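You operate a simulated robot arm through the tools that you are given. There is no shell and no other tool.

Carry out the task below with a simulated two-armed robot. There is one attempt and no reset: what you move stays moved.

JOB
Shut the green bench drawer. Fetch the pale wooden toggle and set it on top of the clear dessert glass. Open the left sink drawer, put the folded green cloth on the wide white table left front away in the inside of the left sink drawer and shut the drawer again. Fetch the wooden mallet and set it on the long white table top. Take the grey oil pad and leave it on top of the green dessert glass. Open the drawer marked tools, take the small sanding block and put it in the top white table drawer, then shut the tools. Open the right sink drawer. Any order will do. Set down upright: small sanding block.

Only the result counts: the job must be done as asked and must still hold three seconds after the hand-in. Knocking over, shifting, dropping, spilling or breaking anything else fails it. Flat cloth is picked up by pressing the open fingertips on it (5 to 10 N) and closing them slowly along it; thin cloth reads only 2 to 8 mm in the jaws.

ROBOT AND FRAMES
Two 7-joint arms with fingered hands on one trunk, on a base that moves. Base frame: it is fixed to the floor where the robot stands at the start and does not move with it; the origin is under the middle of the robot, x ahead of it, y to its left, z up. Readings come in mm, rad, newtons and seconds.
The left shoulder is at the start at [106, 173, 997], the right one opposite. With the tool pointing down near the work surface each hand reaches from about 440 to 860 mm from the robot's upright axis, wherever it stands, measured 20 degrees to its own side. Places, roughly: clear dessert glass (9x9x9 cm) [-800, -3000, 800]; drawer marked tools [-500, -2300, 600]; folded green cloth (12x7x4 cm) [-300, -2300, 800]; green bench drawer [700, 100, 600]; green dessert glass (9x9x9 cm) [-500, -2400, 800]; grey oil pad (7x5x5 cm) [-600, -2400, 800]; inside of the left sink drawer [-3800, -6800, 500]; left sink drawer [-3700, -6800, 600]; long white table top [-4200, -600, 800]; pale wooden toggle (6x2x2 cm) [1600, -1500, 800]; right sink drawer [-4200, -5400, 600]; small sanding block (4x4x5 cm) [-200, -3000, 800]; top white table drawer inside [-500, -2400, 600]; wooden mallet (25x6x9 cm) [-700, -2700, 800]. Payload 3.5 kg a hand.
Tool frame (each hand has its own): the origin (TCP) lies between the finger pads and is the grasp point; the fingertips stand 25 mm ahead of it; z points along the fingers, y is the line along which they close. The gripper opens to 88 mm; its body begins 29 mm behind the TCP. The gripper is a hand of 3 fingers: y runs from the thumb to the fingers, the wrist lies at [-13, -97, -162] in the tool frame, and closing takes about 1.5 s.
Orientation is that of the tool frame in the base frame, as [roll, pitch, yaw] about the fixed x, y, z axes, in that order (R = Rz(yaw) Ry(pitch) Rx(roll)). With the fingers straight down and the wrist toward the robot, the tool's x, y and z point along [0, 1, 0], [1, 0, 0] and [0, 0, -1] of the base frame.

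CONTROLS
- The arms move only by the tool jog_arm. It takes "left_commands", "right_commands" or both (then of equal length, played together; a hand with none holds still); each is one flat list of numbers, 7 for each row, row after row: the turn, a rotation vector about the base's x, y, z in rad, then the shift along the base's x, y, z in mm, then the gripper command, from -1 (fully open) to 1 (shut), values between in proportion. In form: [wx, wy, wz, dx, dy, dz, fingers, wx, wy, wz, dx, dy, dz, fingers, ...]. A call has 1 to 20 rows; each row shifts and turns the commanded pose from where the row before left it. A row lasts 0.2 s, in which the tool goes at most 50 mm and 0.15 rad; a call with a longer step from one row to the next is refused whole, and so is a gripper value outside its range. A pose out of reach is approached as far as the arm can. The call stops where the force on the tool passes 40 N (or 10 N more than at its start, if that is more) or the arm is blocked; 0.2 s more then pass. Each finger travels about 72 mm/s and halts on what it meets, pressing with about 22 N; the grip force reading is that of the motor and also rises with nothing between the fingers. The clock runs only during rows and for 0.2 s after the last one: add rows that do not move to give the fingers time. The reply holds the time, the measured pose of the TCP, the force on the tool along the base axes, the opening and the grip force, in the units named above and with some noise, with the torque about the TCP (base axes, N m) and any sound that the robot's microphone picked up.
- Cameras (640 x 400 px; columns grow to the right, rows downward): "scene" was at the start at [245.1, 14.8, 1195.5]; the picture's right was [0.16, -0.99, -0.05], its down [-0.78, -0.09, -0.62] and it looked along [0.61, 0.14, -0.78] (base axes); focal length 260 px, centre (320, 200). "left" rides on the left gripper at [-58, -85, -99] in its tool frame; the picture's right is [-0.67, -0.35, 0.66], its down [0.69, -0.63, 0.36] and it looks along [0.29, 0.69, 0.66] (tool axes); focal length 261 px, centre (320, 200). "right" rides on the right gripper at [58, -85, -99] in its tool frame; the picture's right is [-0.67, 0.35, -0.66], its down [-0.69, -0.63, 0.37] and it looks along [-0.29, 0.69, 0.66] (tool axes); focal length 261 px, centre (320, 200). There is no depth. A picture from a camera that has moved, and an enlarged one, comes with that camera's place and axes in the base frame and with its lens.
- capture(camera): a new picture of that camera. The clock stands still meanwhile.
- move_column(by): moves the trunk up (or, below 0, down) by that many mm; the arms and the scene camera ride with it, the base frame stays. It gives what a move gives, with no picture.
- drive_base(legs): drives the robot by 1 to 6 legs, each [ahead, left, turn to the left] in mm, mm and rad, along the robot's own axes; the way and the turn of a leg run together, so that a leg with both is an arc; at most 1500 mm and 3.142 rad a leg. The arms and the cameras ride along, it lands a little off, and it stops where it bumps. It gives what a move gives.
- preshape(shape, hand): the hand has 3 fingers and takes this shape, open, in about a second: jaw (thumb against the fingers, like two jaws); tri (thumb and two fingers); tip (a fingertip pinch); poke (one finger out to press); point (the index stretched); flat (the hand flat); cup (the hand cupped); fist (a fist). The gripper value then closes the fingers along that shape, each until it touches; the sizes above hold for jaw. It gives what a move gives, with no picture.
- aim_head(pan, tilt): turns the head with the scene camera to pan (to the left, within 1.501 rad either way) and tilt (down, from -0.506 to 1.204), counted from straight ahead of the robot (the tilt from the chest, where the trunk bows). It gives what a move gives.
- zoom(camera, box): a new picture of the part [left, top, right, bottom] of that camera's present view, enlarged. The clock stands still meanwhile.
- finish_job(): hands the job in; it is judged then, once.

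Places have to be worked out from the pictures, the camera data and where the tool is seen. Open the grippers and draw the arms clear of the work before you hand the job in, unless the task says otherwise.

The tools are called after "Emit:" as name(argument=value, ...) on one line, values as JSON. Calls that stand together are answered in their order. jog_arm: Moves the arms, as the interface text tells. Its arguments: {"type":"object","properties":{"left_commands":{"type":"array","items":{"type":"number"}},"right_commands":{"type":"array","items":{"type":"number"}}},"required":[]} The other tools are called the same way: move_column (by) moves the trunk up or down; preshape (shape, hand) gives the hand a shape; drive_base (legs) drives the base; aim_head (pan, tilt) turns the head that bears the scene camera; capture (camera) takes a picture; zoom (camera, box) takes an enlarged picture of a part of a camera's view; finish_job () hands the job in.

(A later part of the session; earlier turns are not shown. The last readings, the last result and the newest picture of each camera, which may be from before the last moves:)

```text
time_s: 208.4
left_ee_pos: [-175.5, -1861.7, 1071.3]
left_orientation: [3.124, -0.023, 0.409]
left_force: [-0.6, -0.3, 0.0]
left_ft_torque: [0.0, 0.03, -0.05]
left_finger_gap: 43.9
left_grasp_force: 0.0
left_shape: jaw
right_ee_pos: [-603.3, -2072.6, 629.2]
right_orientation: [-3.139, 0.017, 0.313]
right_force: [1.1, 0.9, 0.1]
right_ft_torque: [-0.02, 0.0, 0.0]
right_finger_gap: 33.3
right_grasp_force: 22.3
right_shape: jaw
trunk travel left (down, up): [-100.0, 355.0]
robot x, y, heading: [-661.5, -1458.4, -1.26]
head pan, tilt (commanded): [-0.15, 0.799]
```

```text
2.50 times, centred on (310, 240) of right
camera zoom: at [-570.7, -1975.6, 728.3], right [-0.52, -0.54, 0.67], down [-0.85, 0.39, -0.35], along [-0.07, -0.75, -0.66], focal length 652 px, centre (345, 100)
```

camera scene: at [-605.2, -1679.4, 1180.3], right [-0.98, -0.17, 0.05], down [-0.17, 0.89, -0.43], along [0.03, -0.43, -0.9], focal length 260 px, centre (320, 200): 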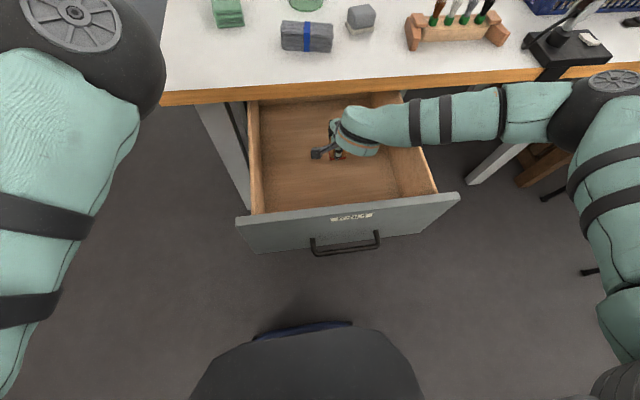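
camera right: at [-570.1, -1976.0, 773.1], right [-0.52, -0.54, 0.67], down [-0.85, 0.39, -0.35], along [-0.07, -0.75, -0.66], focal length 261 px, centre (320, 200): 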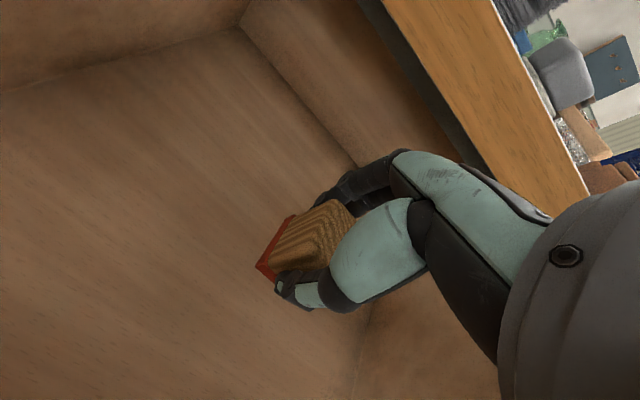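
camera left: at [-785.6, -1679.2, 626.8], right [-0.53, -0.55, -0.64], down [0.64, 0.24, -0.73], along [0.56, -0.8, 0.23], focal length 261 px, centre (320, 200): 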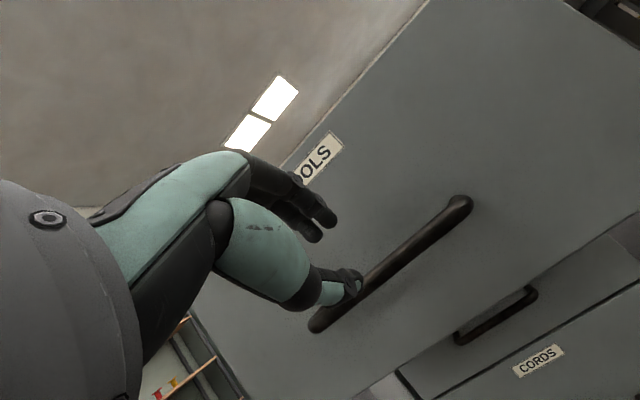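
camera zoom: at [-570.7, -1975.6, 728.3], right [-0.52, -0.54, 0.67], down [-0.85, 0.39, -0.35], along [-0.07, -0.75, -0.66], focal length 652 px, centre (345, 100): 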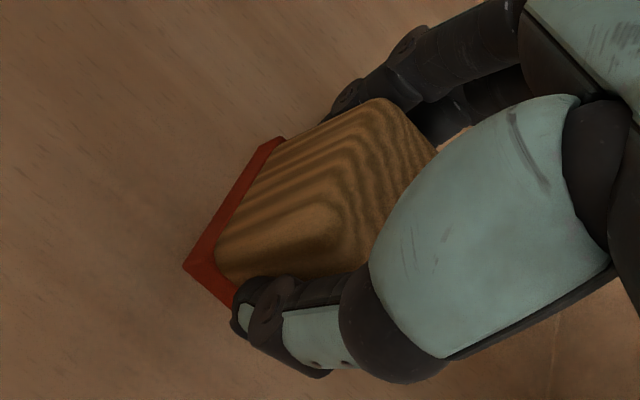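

The contact shadow around the block is darkening. I'll continue in 3–4 mm steps.

Emit:
jog_arm(right_commands=[0, 0, 0, 0, 0, -4, 1, 0, 0, 0, 0, 0, -4, 1, 0, 0, 0, 0, 0, -3, 1, 0, 0, 0, 0, 0, 0, 1])

Emit:
zoom(camera="right", box=[220, 160, 400, 320])

```text
time_s: 209.4
left_ee_pos: [-176.2, -1859.9, 1071.7]
left_orientation: [3.122, -0.023, 0.409]
left_force: [-0.3, 0.1, -0.2]
left_ft_torque: [-0.02, -0.01, 0.02]
left_finger_gap: 43.8
left_grasp_force: 0.1
left_shape: jaw
right_ee_pos: [-601.9, -2073.4, 618.9]
right_orientation: [-3.138, 0.017, 0.313]
right_force: [0.1, 1.1, -1.0]
right_ft_torque: [-0.05, -0.03, -0.03]
right_finger_gap: 33.8
right_grasp_force: 21.7
right_shape: jaw
trunk travel left (down, up): [-100.0, 355.0]
robot x, y, heading: [-663.2, -1456.4, -1.26]
head pan, tilt (commanded): [-0.15, 0.799]
```

```text
2.50 times, centred on (310, 240) of right
camera zoom: at [-570.5, -1975.2, 717.5], right [-0.52, -0.54, 0.67], down [-0.85, 0.39, -0.35], along [-0.07, -0.75, -0.66], focal length 652 px, centre (345, 100)
```

zoom: 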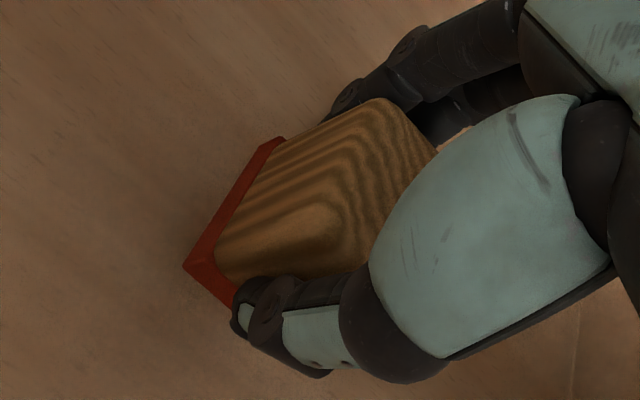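

Emit:
jog_arm(right_commands=[0, 0, 0, 0, 0, -4, 1, 0, 0, 0, 0, 0, -3, 1, 0, 0, 0, 0, 0, -3, 1, 0, 0, 0, 0, 0, 0, 1])

Emit:
zoom(camera="right", box=[220, 160, 400, 320])

```text
time_s: 210.4
left_ee_pos: [-175.9, -1861.9, 1072.5]
left_orientation: [3.122, -0.024, 0.41]
left_force: [-0.1, -0.9, -0.3]
left_ft_torque: [-0.04, 0.03, -0.03]
left_finger_gap: 44.0
left_grasp_force: 0.0
left_shape: jaw
right_ee_pos: [-602.1, -2074.0, 608.1]
right_orientation: [-3.141, 0.015, 0.313]
right_force: [0.0, 0.8, -1.0]
right_ft_torque: [-0.04, -0.01, 0.02]
right_finger_gap: 33.5
right_grasp_force: 21.9
right_shape: jaw
trunk travel left (down, up): [-100.0, 355.0]
robot x, y, heading: [-666.0, -1453.1, -1.254]
head pan, tilt (commanded): [-0.15, 0.799]
```

```text
2.50 times, centred on (310, 240) of right
camera zoom: at [-570.6, -1975.4, 707.1], right [-0.52, -0.54, 0.67], down [-0.85, 0.39, -0.35], along [-0.07, -0.75, -0.66], focal length 652 px, centre (345, 100)
```

zoom: 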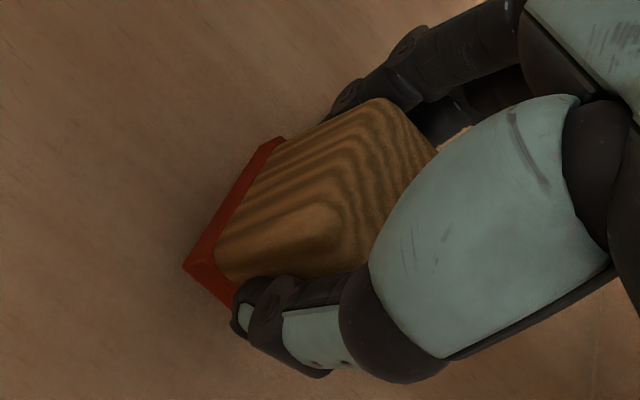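

Not in contact yet at z=608. I'll continue in 3 mm steps.

Emit:
jog_arm(right_commands=[0, 0, 0, 0, 0, -3, 1, 0, 0, 0, 0, 0, -3, 1, 0, 0, 0, 0, 0, -2, 1, 0, 0, 0, 0, 0, 0, 1])

```text
time_s: 211.4
left_ee_pos: [-176.4, -1862.1, 1072.3]
left_orientation: [3.124, -0.024, 0.41]
left_force: [0.0, 0.0, -0.6]
left_ft_torque: [0.03, 0.04, 0.03]
left_finger_gap: 43.6
left_grasp_force: 0.1
left_shape: jaw
right_ee_pos: [-601.1, -2074.7, 600.4]
right_orientation: [-3.141, 0.019, 0.314]
right_force: [-0.8, 1.1, -0.4]
right_ft_torque: [-0.01, 0.0, 0.06]
right_finger_gap: 33.6
right_grasp_force: 22.5
right_shape: jaw
trunk travel left (down, up): [-100.0, 355.0]
robot x, y, heading: [-662.2, -1455.7, -1.258]
head pan, tilt (commanded): [-0.15, 0.799]
```

Emit:
jog_arm(right_commands=[0, 0, 0, 0, 0, -3, 1, 0, 0, 0, 0, 0, -3, 1, 0, 0, 0, 0, 0, -2, 1, 0, 0, 0, 0, 0, 0, 1])

Emit:
zoom(camera="right", box=[220, 160, 400, 320])

Emit:
capture(camera="scene")

```text
time_s: 212.4
left_ee_pos: [-175.5, -1861.4, 1071.3]
left_orientation: [3.123, -0.025, 0.41]
left_force: [-0.1, -0.1, -0.5]
left_ft_torque: [0.0, -0.01, 0.01]
left_finger_gap: 44.2
left_grasp_force: 0.1
left_shape: jaw
right_ee_pos: [-601.4, -2073.5, 593.5]
right_orientation: [-3.14, 0.016, 0.314]
right_force: [0.3, 0.6, -0.2]
right_ft_torque: [-0.03, 0.02, 0.01]
right_finger_gap: 33.5
right_grasp_force: 22.2
right_shape: jaw
trunk travel left (down, up): [-100.0, 355.0]
robot x, y, heading: [-661.2, -1454.9, -1.263]
head pan, tilt (commanded): [-0.15, 0.799]
```

```text
2.50 times, centred on (310, 240) of right
camera zoom: at [-570.6, -1975.6, 691.6], right [-0.52, -0.54, 0.67], down [-0.85, 0.39, -0.35], along [-0.07, -0.75, -0.66], focal length 652 px, centre (345, 100)
```

zoom: 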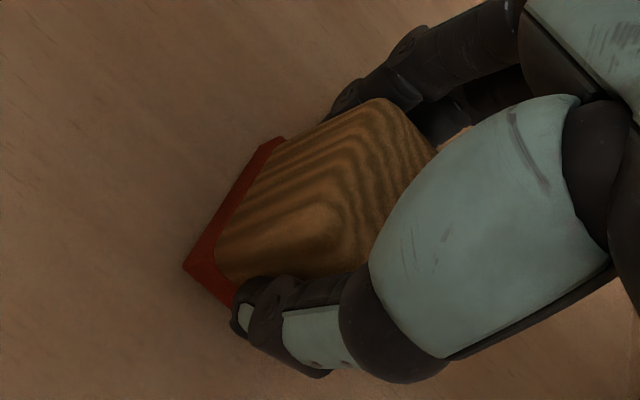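

```text
taken
camera scene: at [-605.2, -1679.6, 1180.2], right [-0.98, -0.17, 0.05], down [-0.17, 0.89, -0.43], along [0.03, -0.43, -0.9], focal length 260 px, centre (320, 200)
```

scene: 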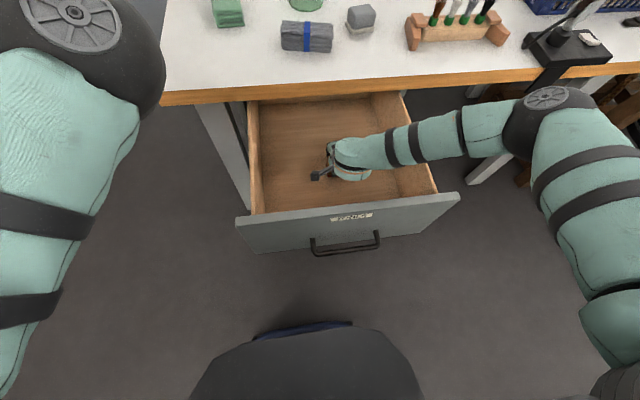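

Still no contact at z=593. I'll keep stepping.

Emit:
jog_arm(right_commands=[0, 0, 0, 0, 0, -3, 1, 0, 0, 0, 0, 0, -2, 1, 0, 0, 0, 0, 0, -2, 1, 0, 0, 0, 0, 0, 0, 1])

Emit:
jog_arm(right_commands=[0, 0, 0, 0, 0, -2, 1, 0, 0, 0, 0, 0, -2, 1, 0, 0, 0, 0, 0, 0, 1])

```text
time_s: 213.4
left_ee_pos: [-176.3, -1860.1, 1074.1]
left_orientation: [3.121, -0.022, 0.408]
left_force: [-0.7, 0.2, -0.3]
left_ft_torque: [0.01, -0.03, 0.02]
left_finger_gap: 43.5
left_grasp_force: 0.1
left_shape: jaw
right_ee_pos: [-600.8, -2075.5, 587.7]
right_orientation: [3.14, 0.014, 0.316]
right_force: [-1.0, -0.7, 12.9]
right_ft_torque: [-0.04, -0.02, 0.02]
right_finger_gap: 34.2
right_grasp_force: 21.8
right_shape: jaw
trunk travel left (down, up): [-100.0, 355.0]
robot x, y, heading: [-666.2, -1455.3, -1.26]
head pan, tilt (commanded): [-0.15, 0.799]
```

```text
time_s: 214.2
left_ee_pos: [-177.5, -1857.8, 1074.2]
left_orientation: [3.118, -0.024, 0.409]
left_force: [0.6, 0.3, 0.4]
left_ft_torque: [0.0, 0.0, 0.04]
left_finger_gap: 43.8
left_grasp_force: 0.0
left_shape: jaw
right_ee_pos: [-600.9, -2072.5, 586.4]
right_orientation: [3.137, 0.017, 0.315]
right_force: [-0.4, -1.8, 31.3]
right_ft_torque: [-0.09, 0.01, -0.04]
right_finger_gap: 35.3
right_grasp_force: 22.5
right_shape: jaw
trunk travel left (down, up): [-100.0, 355.0]
robot x, y, heading: [-665.1, -1454.8, -1.259]
head pan, tilt (commanded): [-0.15, 0.799]
```

The block is on the drawer floor (contact at z≈588). I'll ease up 3 mm and open the fingers slowly.

Emit:
jog_arm(right_commands=[0, 0, 0, 0, 0, 3, 1, 0, 0, 0, 0, 0, 0, 1])

Emit:
jog_arm(right_commands=[0, 0, 0, 0, 0, 0, 0.2, 0, 0, 0, 0, 0, 0, 0.1, 0, 0, 0, 0, 0, 0, 0, 0, 0, 0, 0, 0, 0, -0.2, 0, 0, 0, 0, 0, 0, -0.4, 0, 0, 0, 0, 0, 0, -0.4])

Emit:
zoom(camera="right", box=[220, 160, 400, 320])

```text
time_s: 214.8
left_ee_pos: [-176.1, -1858.9, 1072.6]
left_orientation: [3.121, -0.024, 0.409]
left_force: [0.5, -0.4, -0.4]
left_ft_torque: [0.01, 0.0, 0.04]
left_finger_gap: 44.1
left_grasp_force: 0.0
left_shape: jaw
right_ee_pos: [-602.3, -2073.0, 587.0]
right_orientation: [3.141, 0.018, 0.314]
right_force: [0.3, 0.6, 22.8]
right_ft_torque: [-0.04, 0.02, -0.03]
right_finger_gap: 35.4
right_grasp_force: 22.1
right_shape: jaw
trunk travel left (down, up): [-100.0, 355.0]
robot x, y, heading: [-663.5, -1456.5, -1.26]
head pan, tilt (commanded): [-0.15, 0.799]
```

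```text
time_s: 216.2
left_ee_pos: [-176.7, -1861.3, 1070.9]
left_orientation: [3.123, -0.024, 0.409]
left_force: [-0.2, -0.2, 1.1]
left_ft_torque: [0.03, -0.01, -0.02]
left_finger_gap: 43.9
left_grasp_force: 0.0
left_shape: jaw
right_ee_pos: [-601.0, -2073.0, 584.9]
right_orientation: [-3.138, 0.018, 0.315]
right_force: [0.5, -1.0, 0.0]
right_ft_torque: [0.05, -0.02, 0.0]
right_finger_gap: 61.2
right_grasp_force: 0.0
right_shape: jaw
trunk travel left (down, up): [-100.0, 355.0]
robot x, y, heading: [-664.1, -1455.2, -1.255]
head pan, tilt (commanded): [-0.15, 0.799]
```

```text
2.50 times, centred on (310, 240) of right
camera zoom: at [-570.8, -1975.5, 683.6], right [-0.52, -0.54, 0.67], down [-0.85, 0.39, -0.35], along [-0.07, -0.75, -0.66], focal length 652 px, centre (345, 100)
```

zoom: 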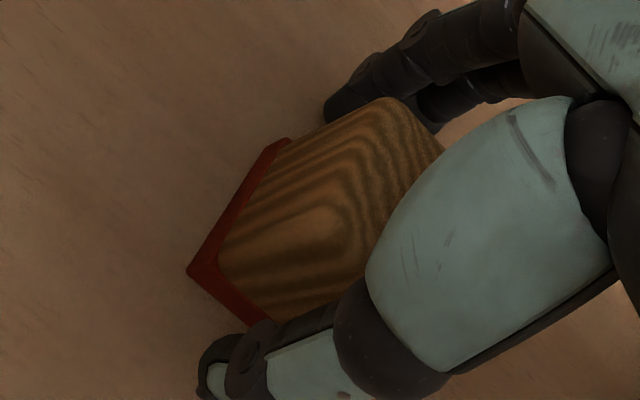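

The block stands free and upright. I'll lift the hand straight out of the drawer.

Emit:
jog_arm(right_commands=[0, 0, 0, 0, 0, 10, -0.4, 0, 0, 0, 0, 0, 20, -0.4, 0, 0, 0, 0, 0, 30, -0.4, 0, 0, 0, 0, 0, 40, -0.4, 0, 0, 0, 0, 0, 45, -0.4, 0, 0, 0, 0, 0, 45, -0.4, 0, 0, 0, 0, 0, 45, -0.4, 0, 0, 0, 0, 0, 45, -0.4, 0, 0, 0, 0, 0, 45, -0.4, 0, 0, 0, 0, 0, 40, -0.4])

Emit:
capture(camera="scene")

Emit:
capture(camera="right")

```text
time_s: 218.4
left_ee_pos: [-174.8, -1860.9, 1071.8]
left_orientation: [3.123, -0.023, 0.41]
left_force: [-0.5, 0.3, 0.6]
left_ft_torque: [-0.01, -0.01, 0.03]
left_finger_gap: 43.8
left_grasp_force: 0.1
left_shape: jaw
right_ee_pos: [-601.7, -2074.3, 951.0]
right_orientation: [-3.14, 0.017, 0.313]
right_force: [-1.5, -0.8, -0.1]
right_ft_torque: [0.01, -0.03, 0.01]
right_finger_gap: 61.3
right_grasp_force: 0.0
right_shape: jaw
trunk travel left (down, up): [-100.0, 355.0]
robot x, y, heading: [-662.9, -1455.8, -1.258]
head pan, tilt (commanded): [-0.15, 0.799]
```

```text
taken
camera scene: at [-605.2, -1678.9, 1180.3], right [-0.98, -0.17, 0.05], down [-0.17, 0.89, -0.43], along [0.03, -0.43, -0.9], focal length 260 px, centre (320, 200)
```

scene: 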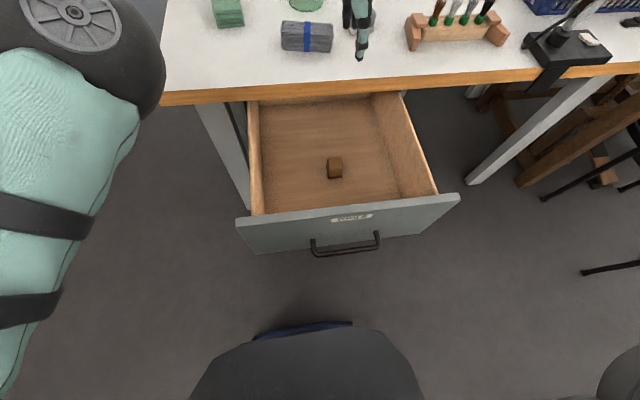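

```text
taken
camera right: at [-570.8, -1976.2, 1049.2], right [-0.52, -0.54, 0.67], down [-0.85, 0.38, -0.35], along [-0.07, -0.75, -0.66], focal length 261 px, centre (320, 200)
```

right: 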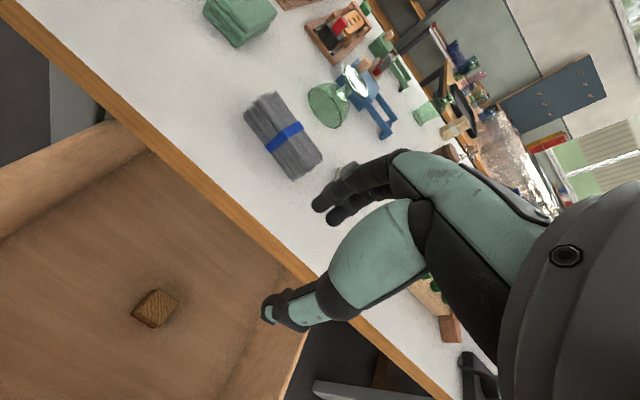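

The block stands upright in the drawer. To shut it, I'll back the robot 180 mm so the right hand can get in front of the panel.

Emit:
drive_base(legs=[[-180, 0, 0]])

Emit:
jog_arm(right_commands=[0, 0, 0, -20, 10, -20, 1, 0, 0, 0, -20, 10, -25, 1, 0, 0, 0, -20, 10, -25, 1, 0, 0, 0, -20, 10, -25, 1, 0, 0, 0, -20, 10, -25, 1, 0, 0, 0, -20, 10, -25, 1, 0, 0, 0, 0, 0, 0, 1])

Emit:
capture(camera="scene")

```text
time_s: 219.9
left_ee_pos: [-231.4, -1690.0, 1072.3]
left_orientation: [3.122, -0.022, 0.406]
left_force: [0.2, 0.0, 0.3]
left_ft_torque: [-0.01, 0.02, -0.03]
left_finger_gap: 43.8
left_grasp_force: 0.0
left_shape: jaw
right_ee_pos: [-656.4, -1905.1, 949.9]
right_orientation: [-3.14, 0.018, 0.315]
right_force: [0.1, 0.1, 0.3]
right_ft_torque: [-0.05, 0.02, 0.0]
right_finger_gap: 61.6
right_grasp_force: 0.0
right_shape: jaw
trunk travel left (down, up): [-100.0, 355.0]
robot x, y, heading: [-721.7, -1286.3, -1.257]
head pan, tilt (commanded): [-0.15, 0.799]
```

```text
time_s: 221.5
left_ee_pos: [-229.5, -1689.7, 1071.6]
left_orientation: [3.124, -0.023, 0.411]
left_force: [-0.2, -0.8, -0.3]
left_ft_torque: [0.01, -0.01, 0.02]
left_finger_gap: 43.8
left_grasp_force: 0.1
left_shape: jaw
right_ee_pos: [-776.7, -1842.7, 804.4]
right_orientation: [-3.14, 0.017, 0.315]
right_force: [0.1, -0.2, 0.3]
right_ft_torque: [-0.02, -0.03, 0.01]
right_finger_gap: 0.0
right_grasp_force: 22.2
right_shape: jaw
trunk travel left (down, up): [-100.0, 355.0]
robot x, y, heading: [-718.3, -1288.4, -1.262]
head pan, tilt (commanded): [-0.15, 0.799]
```

```text
taken
camera scene: at [-659.9, -1508.7, 1180.2], right [-0.98, -0.17, 0.05], down [-0.17, 0.89, -0.43], along [0.03, -0.43, -0.9], focal length 260 px, centre (320, 200)
```

scene: 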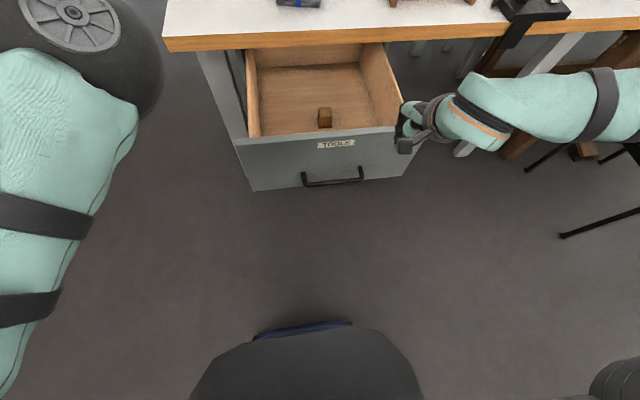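

The right hand is just in front of the panel's right part. I'll tilt it forward and lower to z≈660 for pushing.

Emit:
jog_arm(right_commands=[-0.1236, -0.04, 0, -3.4, -1.1, -20, 1, -0.1236, -0.04, 0, -3.4, -1.1, -20, 1, -0.1236, -0.04, 0, -3.4, -1.1, -20, 1, -0.1236, -0.04, 0, -3.4, -1.1, -20, 1, -0.1236, -0.04, 0, -3.4, -1.1, -20, 1, -0.1236, -0.04, 0, -3.4, -1.1, -20, 1, -0.1236, -0.04, 0, -3.4, -1.1, -20, 1])

Emit:
capture(camera="right")

Emit:
capture(camera="scene")

```text
time_s: 223.1
left_ee_pos: [-229.6, -1689.9, 1071.4]
left_orientation: [3.124, -0.023, 0.411]
left_force: [-0.1, -0.8, 0.4]
left_ft_torque: [-0.01, -0.01, 0.02]
left_finger_gap: 44.0
left_grasp_force: 0.1
left_shape: jaw
right_ee_pos: [-813.2, -1847.5, 793.1]
right_orientation: [3.02, -0.014, 0.317]
right_force: [0.3, -0.2, -0.2]
right_ft_torque: [-0.02, -0.01, 0.04]
right_finger_gap: 0.0
right_grasp_force: 21.9
right_shape: jaw
right hand out of reach, approached as far as the arm can: row 1, 2, 3, 4, 5, 6, 7
trunk travel left (down, up): [-100.0, 355.0]
robot x, y, heading: [-721.5, -1281.0, -1.259]
head pan, tilt (commanded): [-0.15, 0.799]
```

```text
taken
camera right: at [-789.4, -1739.3, 883.6], right [-0.56, -0.47, 0.68], down [-0.83, 0.34, -0.45], along [-0.02, -0.82, -0.58], focal length 261 px, centre (320, 200)
```

right: 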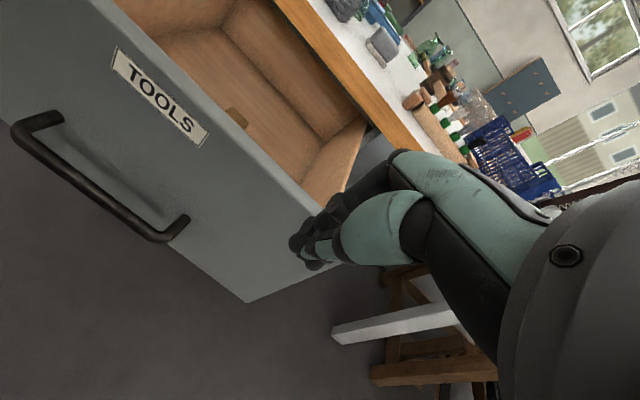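

```text
taken
camera scene: at [-660.7, -1508.8, 1180.2], right [-0.98, -0.17, 0.05], down [-0.17, 0.89, -0.43], along [0.03, -0.43, -0.9], focal length 260 px, centre (320, 200)
```

scene: 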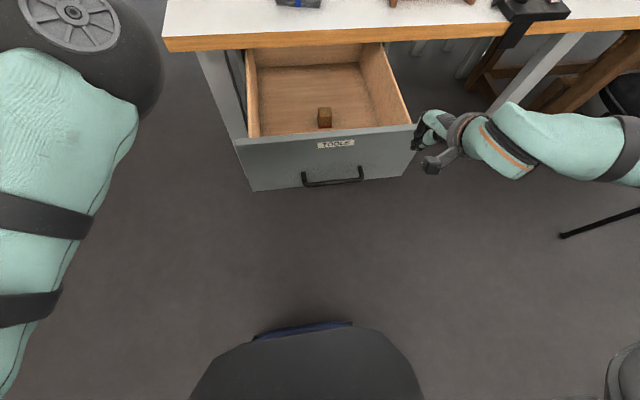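

The tilt is out of reach this close in. I'll back up 150 mm more and then do the tilt while reaching forward.

Emit:
drive_base(legs=[[-150, 0, 0]])

Emit:
jog_arm(right_commands=[-0.11, -0.0358, 0, 8.4, -19, -18, 1, -0.11, -0.0358, 0, 8.4, -19, -18, 1, -0.11, -0.0358, 0, 8.4, -19, -18, 1, -0.11, -0.0358, 0, 8.4, -19, -18, 1, -0.11, -0.0358, 0, 8.4, -19, -18, 1, -0.11, -0.0358, 0, 8.4, -19, -18, 1, -0.11, -0.0358, 0, 8.4, -19, -18, 1])

Emit:
capture(camera="right")

Emit:
capture(camera="scene")

```text
time_s: 224.5
left_ee_pos: [-275.4, -1544.6, 1071.1]
left_orientation: [3.125, -0.023, 0.413]
left_force: [1.1, -0.4, 0.2]
left_ft_torque: [0.0, -0.04, 0.0]
left_finger_gap: 44.1
left_grasp_force: 0.1
left_shape: jaw
right_ee_pos: [-860.3, -1703.5, 793.8]
right_orientation: [3.021, -0.013, 0.317]
right_force: [1.2, -0.1, 0.0]
right_ft_torque: [-0.01, -0.02, 0.0]
right_finger_gap: 0.0
right_grasp_force: 22.1
right_shape: jaw
trunk travel left (down, up): [-100.0, 355.0]
robot x, y, heading: [-767.6, -1142.6, -1.261]
head pan, tilt (commanded): [-0.15, 0.799]
```

```text
time_s: 226.1
left_ee_pos: [-278.0, -1546.3, 1071.8]
left_orientation: [3.124, -0.025, 0.412]
left_force: [0.6, 0.3, 0.3]
left_ft_torque: [-0.04, -0.03, 0.0]
left_finger_gap: 43.8
left_grasp_force: 0.2
left_shape: jaw
right_ee_pos: [-908.8, -1725.5, 770.7]
right_orientation: [2.814, -0.05, 0.442]
right_force: [0.3, -0.9, -0.1]
right_ft_torque: [0.02, 0.0, -0.03]
right_finger_gap: 0.0
right_grasp_force: 22.2
right_shape: jaw
right hand out of reach, approached as far as the arm can: row 1, 2, 3, 4, 5, 6, 7
trunk travel left (down, up): [-100.0, 355.0]
robot x, y, heading: [-764.8, -1137.3, -1.261]
head pan, tilt (commanded): [-0.15, 0.799]
```

```text
taken
camera right: at [-906.2, -1601.6, 840.2], right [-0.59, -0.41, 0.7], down [-0.8, 0.15, -0.58], along [0.13, -0.9, -0.42], focal length 261 px, centre (320, 200)
```

right: 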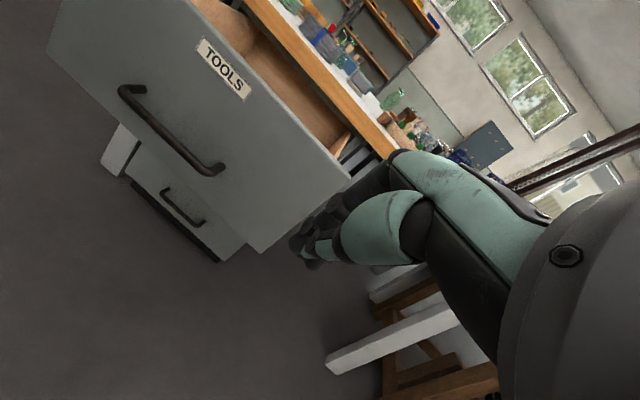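

```text
taken
camera scene: at [-708.0, -1365.1, 1180.1], right [-0.98, -0.17, 0.05], down [-0.17, 0.89, -0.43], along [0.03, -0.43, -0.9], focal length 260 px, centre (320, 200)
```

scene: 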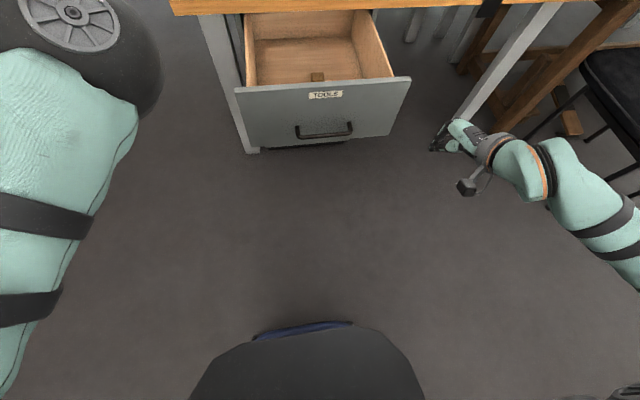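

The right arm can't tilt in this posture. Instead I'll restore it to vertical and push on the handle bar (now near b≈1551, z≈605) with the closed, downward-pointing fingers.

Emit:
jog_arm(right_commands=[0.105, 0.034, -0.043, 39.6, -12.6, 5, 1, 0.105, 0.034, -0.043, 39.6, -12.6, 5, 1, 0.105, 0.034, -0.043, 39.6, -12.6, 5, 1, 0, 0, 0, 39.6, -12.6, 5, 1, 0, 0, 0, 39.6, -12.6, 5, 1, 0, 0, 0, 0, 0, 0, 1])

Emit:
capture(camera="scene")

```text
time_s: 227.5
left_ee_pos: [-277.8, -1545.3, 1072.7]
left_orientation: [3.125, -0.022, 0.414]
left_force: [0.1, 0.4, -0.2]
left_ft_torque: [-0.01, -0.01, -0.01]
left_finger_gap: 43.9
left_grasp_force: 0.0
left_shape: jaw
right_ee_pos: [-710.6, -1785.8, 796.6]
right_orientation: [-3.135, -0.066, 0.292]
right_force: [0.0, 1.1, -0.2]
right_ft_torque: [0.01, 0.02, -0.03]
right_finger_gap: 0.1
right_grasp_force: 22.0
right_shape: jaw
trunk travel left (down, up): [-100.0, 355.0]
robot x, y, heading: [-766.5, -1140.5, -1.26]
head pan, tilt (commanded): [-0.15, 0.799]
```

```text
taken
camera scene: at [-707.3, -1364.9, 1180.3], right [-0.98, -0.17, 0.05], down [-0.17, 0.89, -0.43], along [0.03, -0.43, -0.9], focal length 260 px, centre (320, 200)
```

scene: 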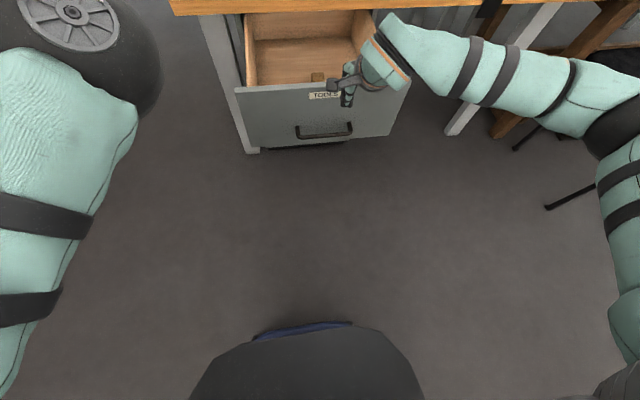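

The hand is vertical, in front of the panel and above the bar. I'll lower it to the bar's height.

Emit:
jog_arm(right_commands=[0, 0, 0, 0, 0, -38, 1, 0, 0, 0, 0, 0, -38, 1, 0, 0, 0, 0, 0, -38, 1, 0, 0, 0, 0, 0, -38, 1, 0, 0, 0, 0, 0, -38, 1, 0, 0, 0, 0, 0, 0, 1])

Emit:
capture(camera="right")

Emit:
capture(camera="scene")

```text
time_s: 228.9
left_ee_pos: [-276.1, -1546.1, 1071.1]
left_orientation: [3.125, -0.024, 0.413]
left_force: [-0.1, -1.0, 0.5]
left_ft_torque: [-0.02, 0.0, -0.04]
left_finger_gap: 43.9
left_grasp_force: 0.1
left_shape: jaw
right_ee_pos: [-708.7, -1785.9, 607.2]
right_orientation: [-3.137, -0.065, 0.292]
right_force: [1.0, 0.7, 0.0]
right_ft_torque: [-0.01, 0.02, -0.03]
right_finger_gap: 0.0
right_grasp_force: 22.1
right_shape: jaw
trunk travel left (down, up): [-100.0, 355.0]
robot x, y, heading: [-764.9, -1143.7, -1.266]
head pan, tilt (commanded): [-0.15, 0.799]
```

```text
taken
camera right: at [-683.7, -1692.0, 709.7], right [-0.58, -0.54, 0.61], down [-0.81, 0.41, -0.41], along [-0.03, -0.73, -0.68], focal length 261 px, centre (320, 200)
```

right: 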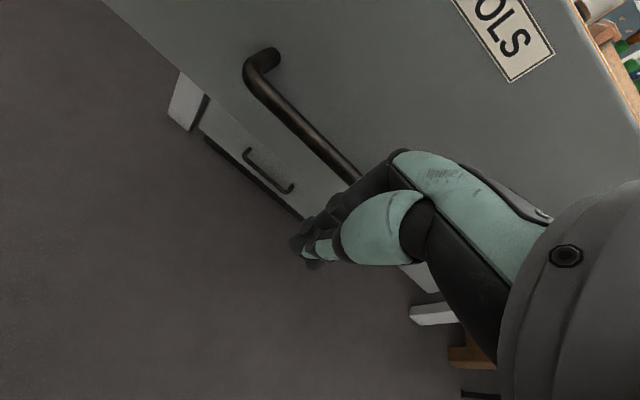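

```text
taken
camera scene: at [-706.7, -1364.7, 1180.3], right [-0.98, -0.17, 0.05], down [-0.17, 0.89, -0.43], along [0.03, -0.43, -0.9], focal length 260 px, centre (320, 200)
```

scene: 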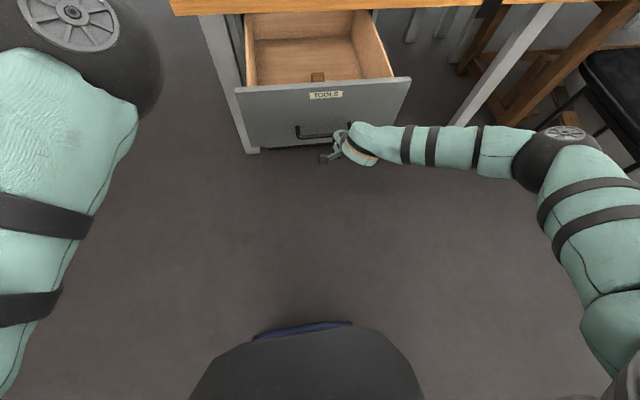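

The bar is about 50 mm ahead of the fingers. I'll push slowly with the arm first so the block isn't jolted.

Emit:
jog_arm(right_commands=[0, 0, 0, 3.1, -9.5, 0, 1, 0, 0, 0, 3.1, -9.5, 0, 1, 0, 0, 0, 3.1, -9.5, 0, 1, 0, 0, 0, 3.1, -9.5, 0, 1, 0, 0, 0, 3.1, -9.5, 0, 1, 0, 0, 0, 3.1, -9.5, 0, 1, 0, 0, 0, 3.1, -9.5, 0, 1, 0, 0, 0, 3.1, -9.5, 0, 1, 0, 0, 0, 3.1, -9.5, 0, 1, 0, 0, 0, 3.1, -9.5, 0, 1, 0, 0, 0, 3.1, -9.5, 0, 1, 0, 0, 0, 3.1, -9.5, 0, 1])

Emit:
capture(camera="scene")

```text
time_s: 231.5
left_ee_pos: [-275.5, -1545.9, 1070.6]
left_orientation: [3.126, -0.023, 0.414]
left_force: [0.3, -0.9, 0.5]
left_ft_torque: [0.0, -0.01, -0.03]
left_finger_gap: 43.8
left_grasp_force: 0.0
left_shape: jaw
right_ee_pos: [-673.6, -1900.4, 605.2]
right_orientation: [-3.135, -0.066, 0.29]
right_force: [0.2, 0.9, 0.5]
right_ft_torque: [0.0, 0.02, -0.01]
right_finger_gap: 0.0
right_grasp_force: 22.3
right_shape: jaw
trunk travel left (down, up): [-100.0, 355.0]
robot x, y, heading: [-765.8, -1140.0, -1.258]
head pan, tilt (commanded): [-0.15, 0.799]
```

```text
taken
camera scene: at [-706.3, -1364.9, 1180.2], right [-0.98, -0.17, 0.05], down [-0.17, 0.89, -0.43], along [0.03, -0.43, -0.9], focal length 260 px, centre (320, 200)
```

scene: 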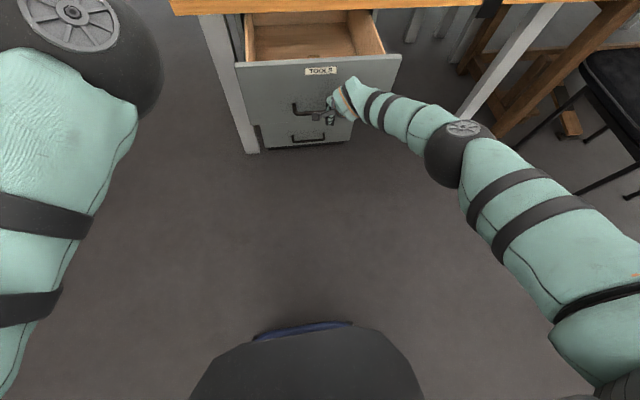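

The drawer is moving in. With the hand in contact, I'll drive the base gently forward 120 mm.

Emit:
drive_base(legs=[[60, 0, 0], [60, 0, 0]])

Emit:
capture(camera="scene")

```text
time_s: 233.1
left_ee_pos: [-238.6, -1660.6, 1071.2]
left_orientation: [3.126, -0.023, 0.414]
left_force: [-0.8, -0.7, 0.5]
left_ft_torque: [0.02, 0.04, 0.02]
left_finger_gap: 43.9
left_grasp_force: 0.0
left_shape: jaw
right_ee_pos: [-634.6, -2015.5, 604.7]
right_orientation: [-3.136, -0.068, 0.293]
right_force: [0.2, -0.1, -0.2]
right_ft_torque: [0.0, 0.01, 0.0]
right_finger_gap: 0.2
right_grasp_force: 21.6
right_shape: jaw
trunk travel left (down, up): [-100.0, 355.0]
robot x, y, heading: [-731.5, -1253.7, -1.256]
head pan, tilt (commanded): [-0.15, 0.799]
```

```text
taken
camera scene: at [-669.4, -1480.2, 1180.1], right [-0.98, -0.17, 0.05], down [-0.17, 0.89, -0.43], along [0.03, -0.43, -0.9], focal length 260 px, centre (320, 200)
```

scene: 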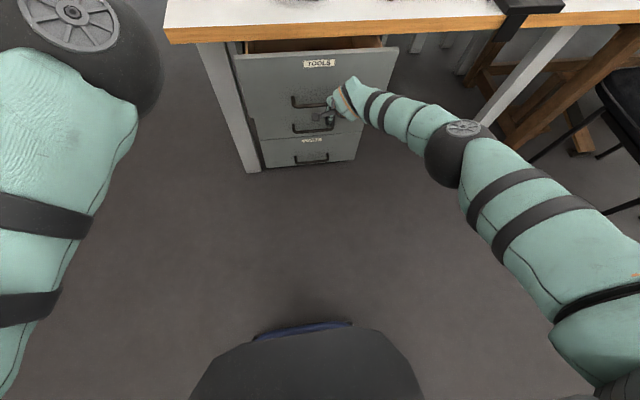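

About 110 mm remains. I'll drive another 70 mm and then finish with the arm to feel the stop.

Emit:
drive_base(legs=[[70, 0, 0]])

Emit:
jog_arm(right_commands=[0, 0, 0, 2.5, -7.6, 0, 1, 0, 0, 0, 2.5, -7.6, 0, 1, 0, 0, 0, 2.5, -7.6, 0, 1, 0, 0, 0, 2.5, -7.6, 0, 1, 0, 0, 0, 2.5, -7.6, 0, 1, 0, 0, 0, 2.5, -7.6, 0, 1, 0, 0, 0, 2.5, -7.6, 0, 1, 0, 0, 0, 2.5, -7.6, 0, 1])

Emit:
capture(camera="scene")

```text
time_s: 234.1
left_ee_pos: [-216.5, -1726.4, 1070.9]
left_orientation: [3.126, -0.022, 0.413]
left_force: [0.2, 0.0, 0.2]
left_ft_torque: [-0.01, 0.0, 0.02]
left_finger_gap: 43.5
left_grasp_force: 0.1
left_shape: jaw
right_ee_pos: [-614.4, -2080.0, 605.2]
right_orientation: [-3.138, -0.067, 0.291]
right_force: [0.1, 0.7, 0.3]
right_ft_torque: [0.03, -0.01, -0.01]
right_finger_gap: 0.1
right_grasp_force: 22.0
right_shape: jaw
trunk travel left (down, up): [-100.0, 355.0]
robot x, y, heading: [-704.7, -1322.9, -1.261]
head pan, tilt (commanded): [-0.15, 0.799]
```

```text
time_s: 235.9
left_ee_pos: [-216.2, -1726.4, 1070.3]
left_orientation: [3.125, -0.022, 0.414]
left_force: [-0.4, 0.1, 0.3]
left_ft_torque: [0.03, -0.03, 0.03]
left_finger_gap: 43.7
left_grasp_force: 0.1
left_shape: jaw
right_ee_pos: [-612.2, -2087.7, 605.9]
right_orientation: [-3.137, -0.067, 0.292]
right_force: [-0.3, 0.0, 0.1]
right_ft_torque: [-0.01, -0.04, 0.01]
right_finger_gap: 0.3
right_grasp_force: 22.1
right_shape: jaw
right hand out of reach, approached as far as the arm can: row 2, 3, 4, 5, 6, 7, 8
trunk travel left (down, up): [-100.0, 355.0]
robot x, y, heading: [-706.3, -1322.3, -1.26]
head pan, tilt (commanded): [-0.15, 0.799]
```

```text
taken
camera scene: at [-648.5, -1545.7, 1180.2], right [-0.98, -0.17, 0.05], down [-0.17, 0.89, -0.43], along [0.03, -0.43, -0.9], focal length 260 px, centre (320, 200)
```

scene: 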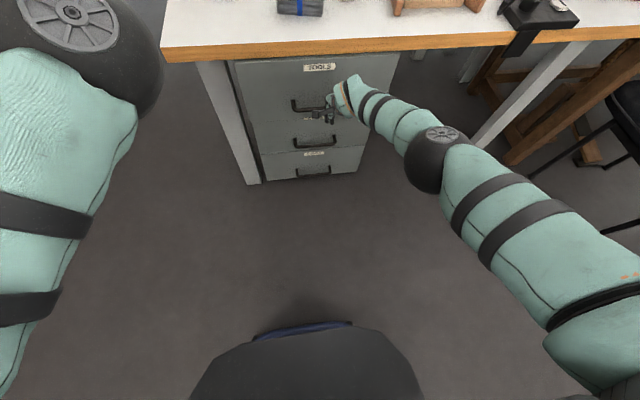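

The arm is at its reach limit. I'll draw the hand back 60 mm, move the base up 80 mm, then finish with the arm.

Emit:
jog_arm(right_commands=[0, 0, 0, -6.2, 19, 0, 1, 0, 0, 0, -6.2, 19, 0, 1, 0, 0, 0, -6.2, 19, 0, 1])

Emit:
drive_base(legs=[[70, 0, 0]])

Emit:
jog_arm(right_commands=[0, 0, 0, 3.1, -9.5, 0, 1, 0, 0, 0, 2.5, -7.6, 0, 1, 0, 0, 0, 2.5, -7.6, 0, 1, 0, 0, 0, 2.5, -7.6, 0, 1, 0, 0, 0, 2.5, -7.6, 0, 1, 0, 0, 0, 2.5, -7.6, 0, 1, 0, 0, 0, 2.5, -7.6, 0, 1, 0, 0, 0, 2.5, -7.6, 0, 1])

Emit:
capture(camera="scene")

```text
time_s: 236.7
left_ee_pos: [-216.6, -1725.8, 1070.8]
left_orientation: [3.123, -0.023, 0.416]
left_force: [-0.2, 0.7, -0.3]
left_ft_torque: [0.02, 0.0, -0.01]
left_finger_gap: 43.7
left_grasp_force: 0.0
left_shape: jaw
right_ee_pos: [-630.6, -2031.9, 606.6]
right_orientation: [-3.136, -0.067, 0.291]
right_force: [-0.6, 0.2, 0.0]
right_ft_torque: [-0.05, -0.01, 0.0]
right_finger_gap: 0.0
right_grasp_force: 22.4
right_shape: jaw
trunk travel left (down, up): [-100.0, 355.0]
robot x, y, heading: [-706.9, -1322.4, -1.262]
head pan, tilt (commanded): [-0.15, 0.799]
```

```text
time_s: 237.7
left_ee_pos: [-196.1, -1792.6, 1070.6]
left_orientation: [3.125, -0.023, 0.414]
left_force: [0.3, 0.5, -0.5]
left_ft_torque: [0.0, -0.03, 0.01]
left_finger_gap: 43.8
left_grasp_force: 0.0
left_shape: jaw
right_ee_pos: [-609.9, -2098.7, 603.4]
right_orientation: [-3.135, -0.066, 0.291]
right_force: [-0.4, 1.1, -0.3]
right_ft_torque: [-0.02, -0.03, -0.04]
right_finger_gap: 0.0
right_grasp_force: 21.8
right_shape: jaw
trunk travel left (down, up): [-100.0, 355.0]
robot x, y, heading: [-683.3, -1387.9, -1.26]
head pan, tilt (commanded): [-0.15, 0.799]
```

```text
time_s: 239.0
left_ee_pos: [-197.1, -1787.3, 1073.4]
left_orientation: [3.121, -0.023, 0.413]
left_force: [0.1, -0.2, 0.2]
left_ft_torque: [0.01, -0.04, -0.04]
left_finger_gap: 43.9
left_grasp_force: 0.0
left_shape: jaw
right_ee_pos: [-596.3, -2137.6, 609.0]
right_orientation: [-3.134, -0.068, 0.29]
right_force: [-11.0, 26.6, 18.4]
right_ft_torque: [-0.13, 0.08, -0.13]
right_finger_gap: 0.0
right_grasp_force: 21.9
right_shape: jaw
trunk travel left (down, up): [-100.0, 355.0]
robot x, y, heading: [-684.5, -1388.5, -1.26]
head pan, tilt (commanded): [-0.15, 0.799]
stopped in row 6 (right hand): the force on the tool passed its limit at 45 N (the readings are from after the stop); the commanded pose is now the measured one
```

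```text
taken
camera scene: at [-629.4, -1605.4, 1182.0], right [-0.98, -0.17, 0.05], down [-0.17, 0.88, -0.44], along [0.03, -0.44, -0.9], focal length 260 px, centre (320, 200)
```

scene: 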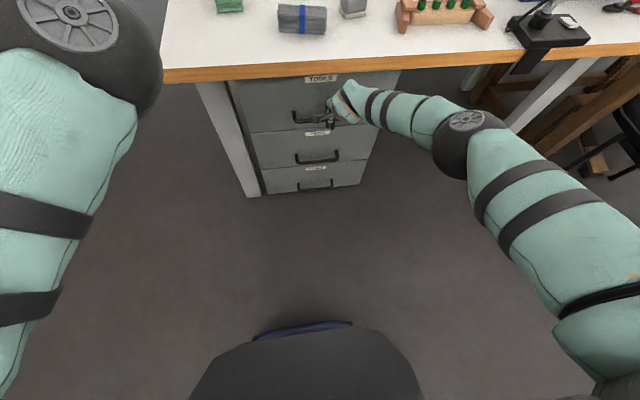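

The push met a firm stop at 45 N. I'll back off and inspect whether the drawer front is flush with the others.

Emit:
jog_arm(right_commands=[0, 0, 0, -6.2, 19, 0, 1, 0, 0, 0, -9, 28, 0, 1, 0, 0, 0, -9, 28, 0, 1, 0, 0, 0, -9, 28, 0, 1])

Emit:
zoom(camera="scene", box=[200, 50, 440, 210])

Emit:
capture(camera="right")

```text
time_s: 240.0
left_ee_pos: [-196.3, -1792.4, 1070.5]
left_orientation: [3.126, -0.023, 0.413]
left_force: [-0.5, 0.5, -0.7]
left_ft_torque: [0.0, 0.0, 0.0]
left_finger_gap: 43.6
left_grasp_force: 0.2
left_shape: jaw
right_ee_pos: [-629.0, -2037.3, 604.5]
right_orientation: [-3.133, -0.068, 0.291]
right_force: [1.1, 0.7, 0.2]
right_ft_torque: [0.02, 0.03, -0.01]
right_finger_gap: 0.0
right_grasp_force: 22.4
right_shape: jaw
trunk travel left (down, up): [-100.0, 355.0]
robot x, y, heading: [-686.3, -1389.7, -1.259]
head pan, tilt (commanded): [-0.15, 0.799]
```

```text
2.50 times, centred on (320, 130) of scene
camera zoom: at [-627.9, -1611.3, 1180.3], right [-0.98, -0.17, 0.05], down [-0.17, 0.89, -0.43], along [0.03, -0.43, -0.9], focal length 650 px, centre (320, 375)
```

zoom: 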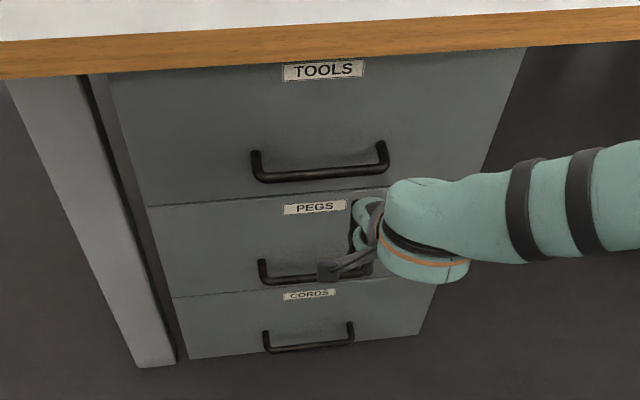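

```text
taken
camera right: at [-603.4, -1943.8, 708.1], right [-0.58, -0.54, 0.61], down [-0.81, 0.42, -0.41], along [-0.03, -0.73, -0.68], focal length 261 px, centre (320, 200)
```

right: 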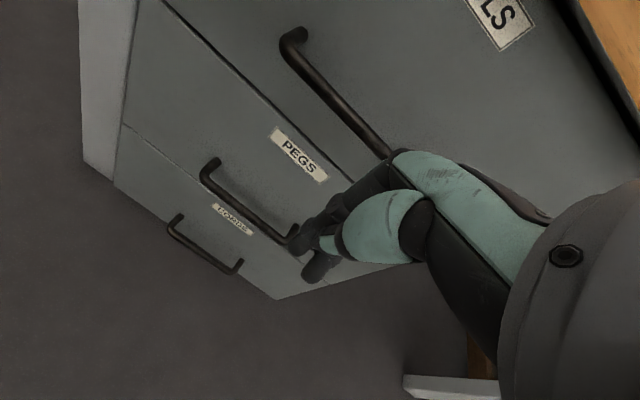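

The TOOLS drawer is flush and shut. Now I'll raise the right hand and move up to the table to work on the pad, glass, cloth and mallet.

Emit:
jog_arm(right_commands=[0, 0, 0, 0, 0, 45, -1, 0, 0, 0, 0, 0, 45, -1, 0, 0, 0, 0, 0, 45, -1, 0, 0, 0, 0, 0, 45, -1, 0, 0, 0, 0, 0, 45, -1, 0, 0, 0, 0, 0, 45, -1, 0, 0, 0, 0, 0, 45, -1, 0, 0, 0, 0, 0, 45, -1])

Emit:
move_column(by=80)

Emit:
drive_base(legs=[[360, -46, 0]])

Emit:
aim_head(pan=0.0, tilt=0.8)

Emit:
capture(camera="scene")

```text
time_s: 241.8
left_ee_pos: [-196.2, -1791.6, 1070.3]
left_orientation: [3.126, -0.022, 0.412]
left_force: [1.3, -0.8, -0.3]
left_ft_torque: [0.01, 0.03, -0.03]
left_finger_gap: 43.7
left_grasp_force: 0.0
left_shape: jaw
right_ee_pos: [-629.0, -2037.5, 965.6]
right_orientation: [-3.131, -0.067, 0.292]
right_force: [-0.3, -0.3, -0.3]
right_ft_torque: [0.0, -0.01, 0.01]
right_finger_gap: 87.6
right_grasp_force: 0.0
right_shape: jaw
trunk travel left (down, up): [-100.0, 355.0]
robot x, y, heading: [-686.0, -1387.8, -1.263]
head pan, tilt (commanded): [-0.15, 0.799]
```

```text
time_s: 243.0
left_ee_pos: [-194.0, -1792.9, 1148.8]
left_orientation: [3.132, -0.025, 0.422]
left_force: [-0.1, 0.4, -0.6]
left_ft_torque: [0.01, 0.01, 0.0]
left_finger_gap: 43.7
left_grasp_force: 0.0
left_shape: jaw
right_ee_pos: [-629.2, -2038.9, 1044.0]
right_orientation: [-3.13, -0.067, 0.29]
right_force: [0.9, 0.1, -0.4]
right_ft_torque: [0.0, 0.0, 0.0]
right_finger_gap: 87.8
right_grasp_force: 0.0
right_shape: jaw
trunk travel left (down, up): [-180.0, 275.0]
robot x, y, heading: [-684.3, -1389.3, -1.26]
head pan, tilt (commanded): [-0.15, 0.799]
```

```text
time_s: 245.3
left_ee_pos: [-127.4, -2149.4, 1149.7]
left_orientation: [3.128, -0.021, 0.421]
left_force: [0.5, -0.3, 0.2]
left_ft_torque: [0.0, -0.01, 0.02]
left_finger_gap: 43.9
left_grasp_force: 0.0
left_shape: jaw
right_ee_pos: [-563.8, -2396.1, 1045.2]
right_orientation: [-3.133, -0.065, 0.289]
right_force: [0.0, 0.1, 0.0]
right_ft_torque: [-0.01, -0.01, 0.03]
right_finger_gap: 87.5
right_grasp_force: 0.1
right_shape: jaw
trunk travel left (down, up): [-180.0, 275.0]
robot x, y, heading: [-620.1, -1743.8, -1.266]
head pan, tilt (commanded): [-0.15, 0.799]
```

```text
time_s: 246.0
left_ee_pos: [-128.0, -2149.6, 1147.7]
left_orientation: [3.13, -0.022, 0.423]
left_force: [-0.5, 0.1, -0.3]
left_ft_torque: [0.02, 0.01, -0.02]
left_finger_gap: 43.6
left_grasp_force: 0.1
left_shape: jaw
right_ee_pos: [-563.0, -2397.5, 1045.1]
right_orientation: [-3.132, -0.065, 0.288]
right_force: [0.2, 0.3, 0.5]
right_ft_torque: [-0.02, 0.01, -0.02]
right_finger_gap: 87.8
right_grasp_force: 0.0
right_shape: jaw
trunk travel left (down, up): [-180.0, 275.0]
robot x, y, heading: [-619.9, -1746.2, -1.262]
head pan, tilt (commanded): [0.0, 0.799]
```

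```text
taken
camera scene: at [-568.9, -1908.5, 1290.9], right [-0.95, -0.3, 0.0], down [-0.26, 0.8, -0.54], along [0.16, -0.52, -0.84], focal length 260 px, centre (320, 200)
```

scene: 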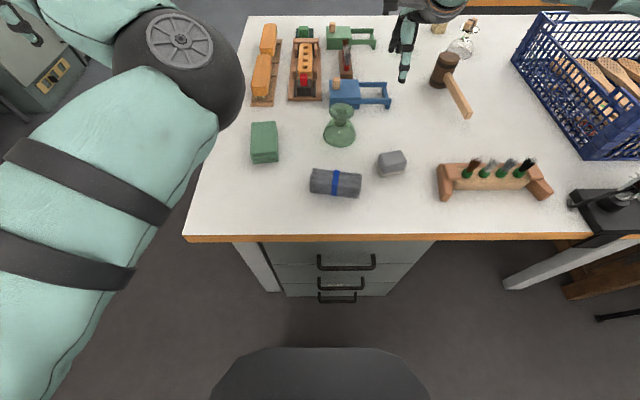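

All the targets are in view. I'll zoom on the pad and green glass.

Emit:
zoom(camera="scene", box=[300, 90, 430, 200])

Emit:
capture(camera="right")

```text
3.64 times, centred on (365, 145) of scene
camera zoom: at [-568.9, -1908.5, 1290.9], right [-0.95, -0.3, 0.0], down [-0.26, 0.8, -0.54], along [0.16, -0.52, -0.84], focal length 945 px, centre (156, 400)
```

zoom: 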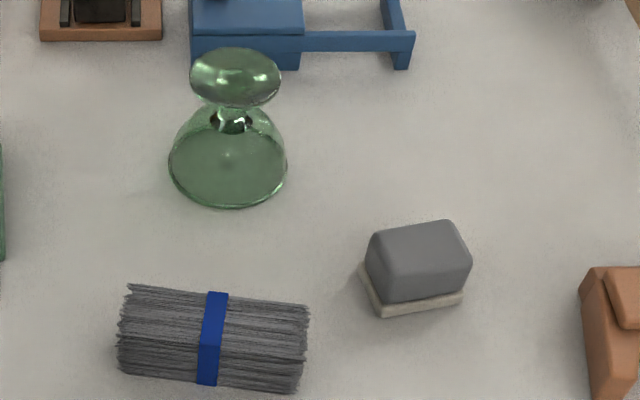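

```text
taken
camera right: at [-537.8, -2302.1, 1147.9], right [-0.58, -0.54, 0.61], down [-0.81, 0.42, -0.4], along [-0.03, -0.73, -0.69], focal length 261 px, centre (320, 200)
```

right: 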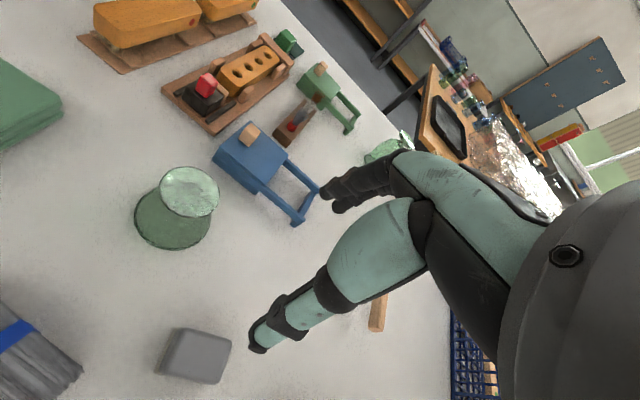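

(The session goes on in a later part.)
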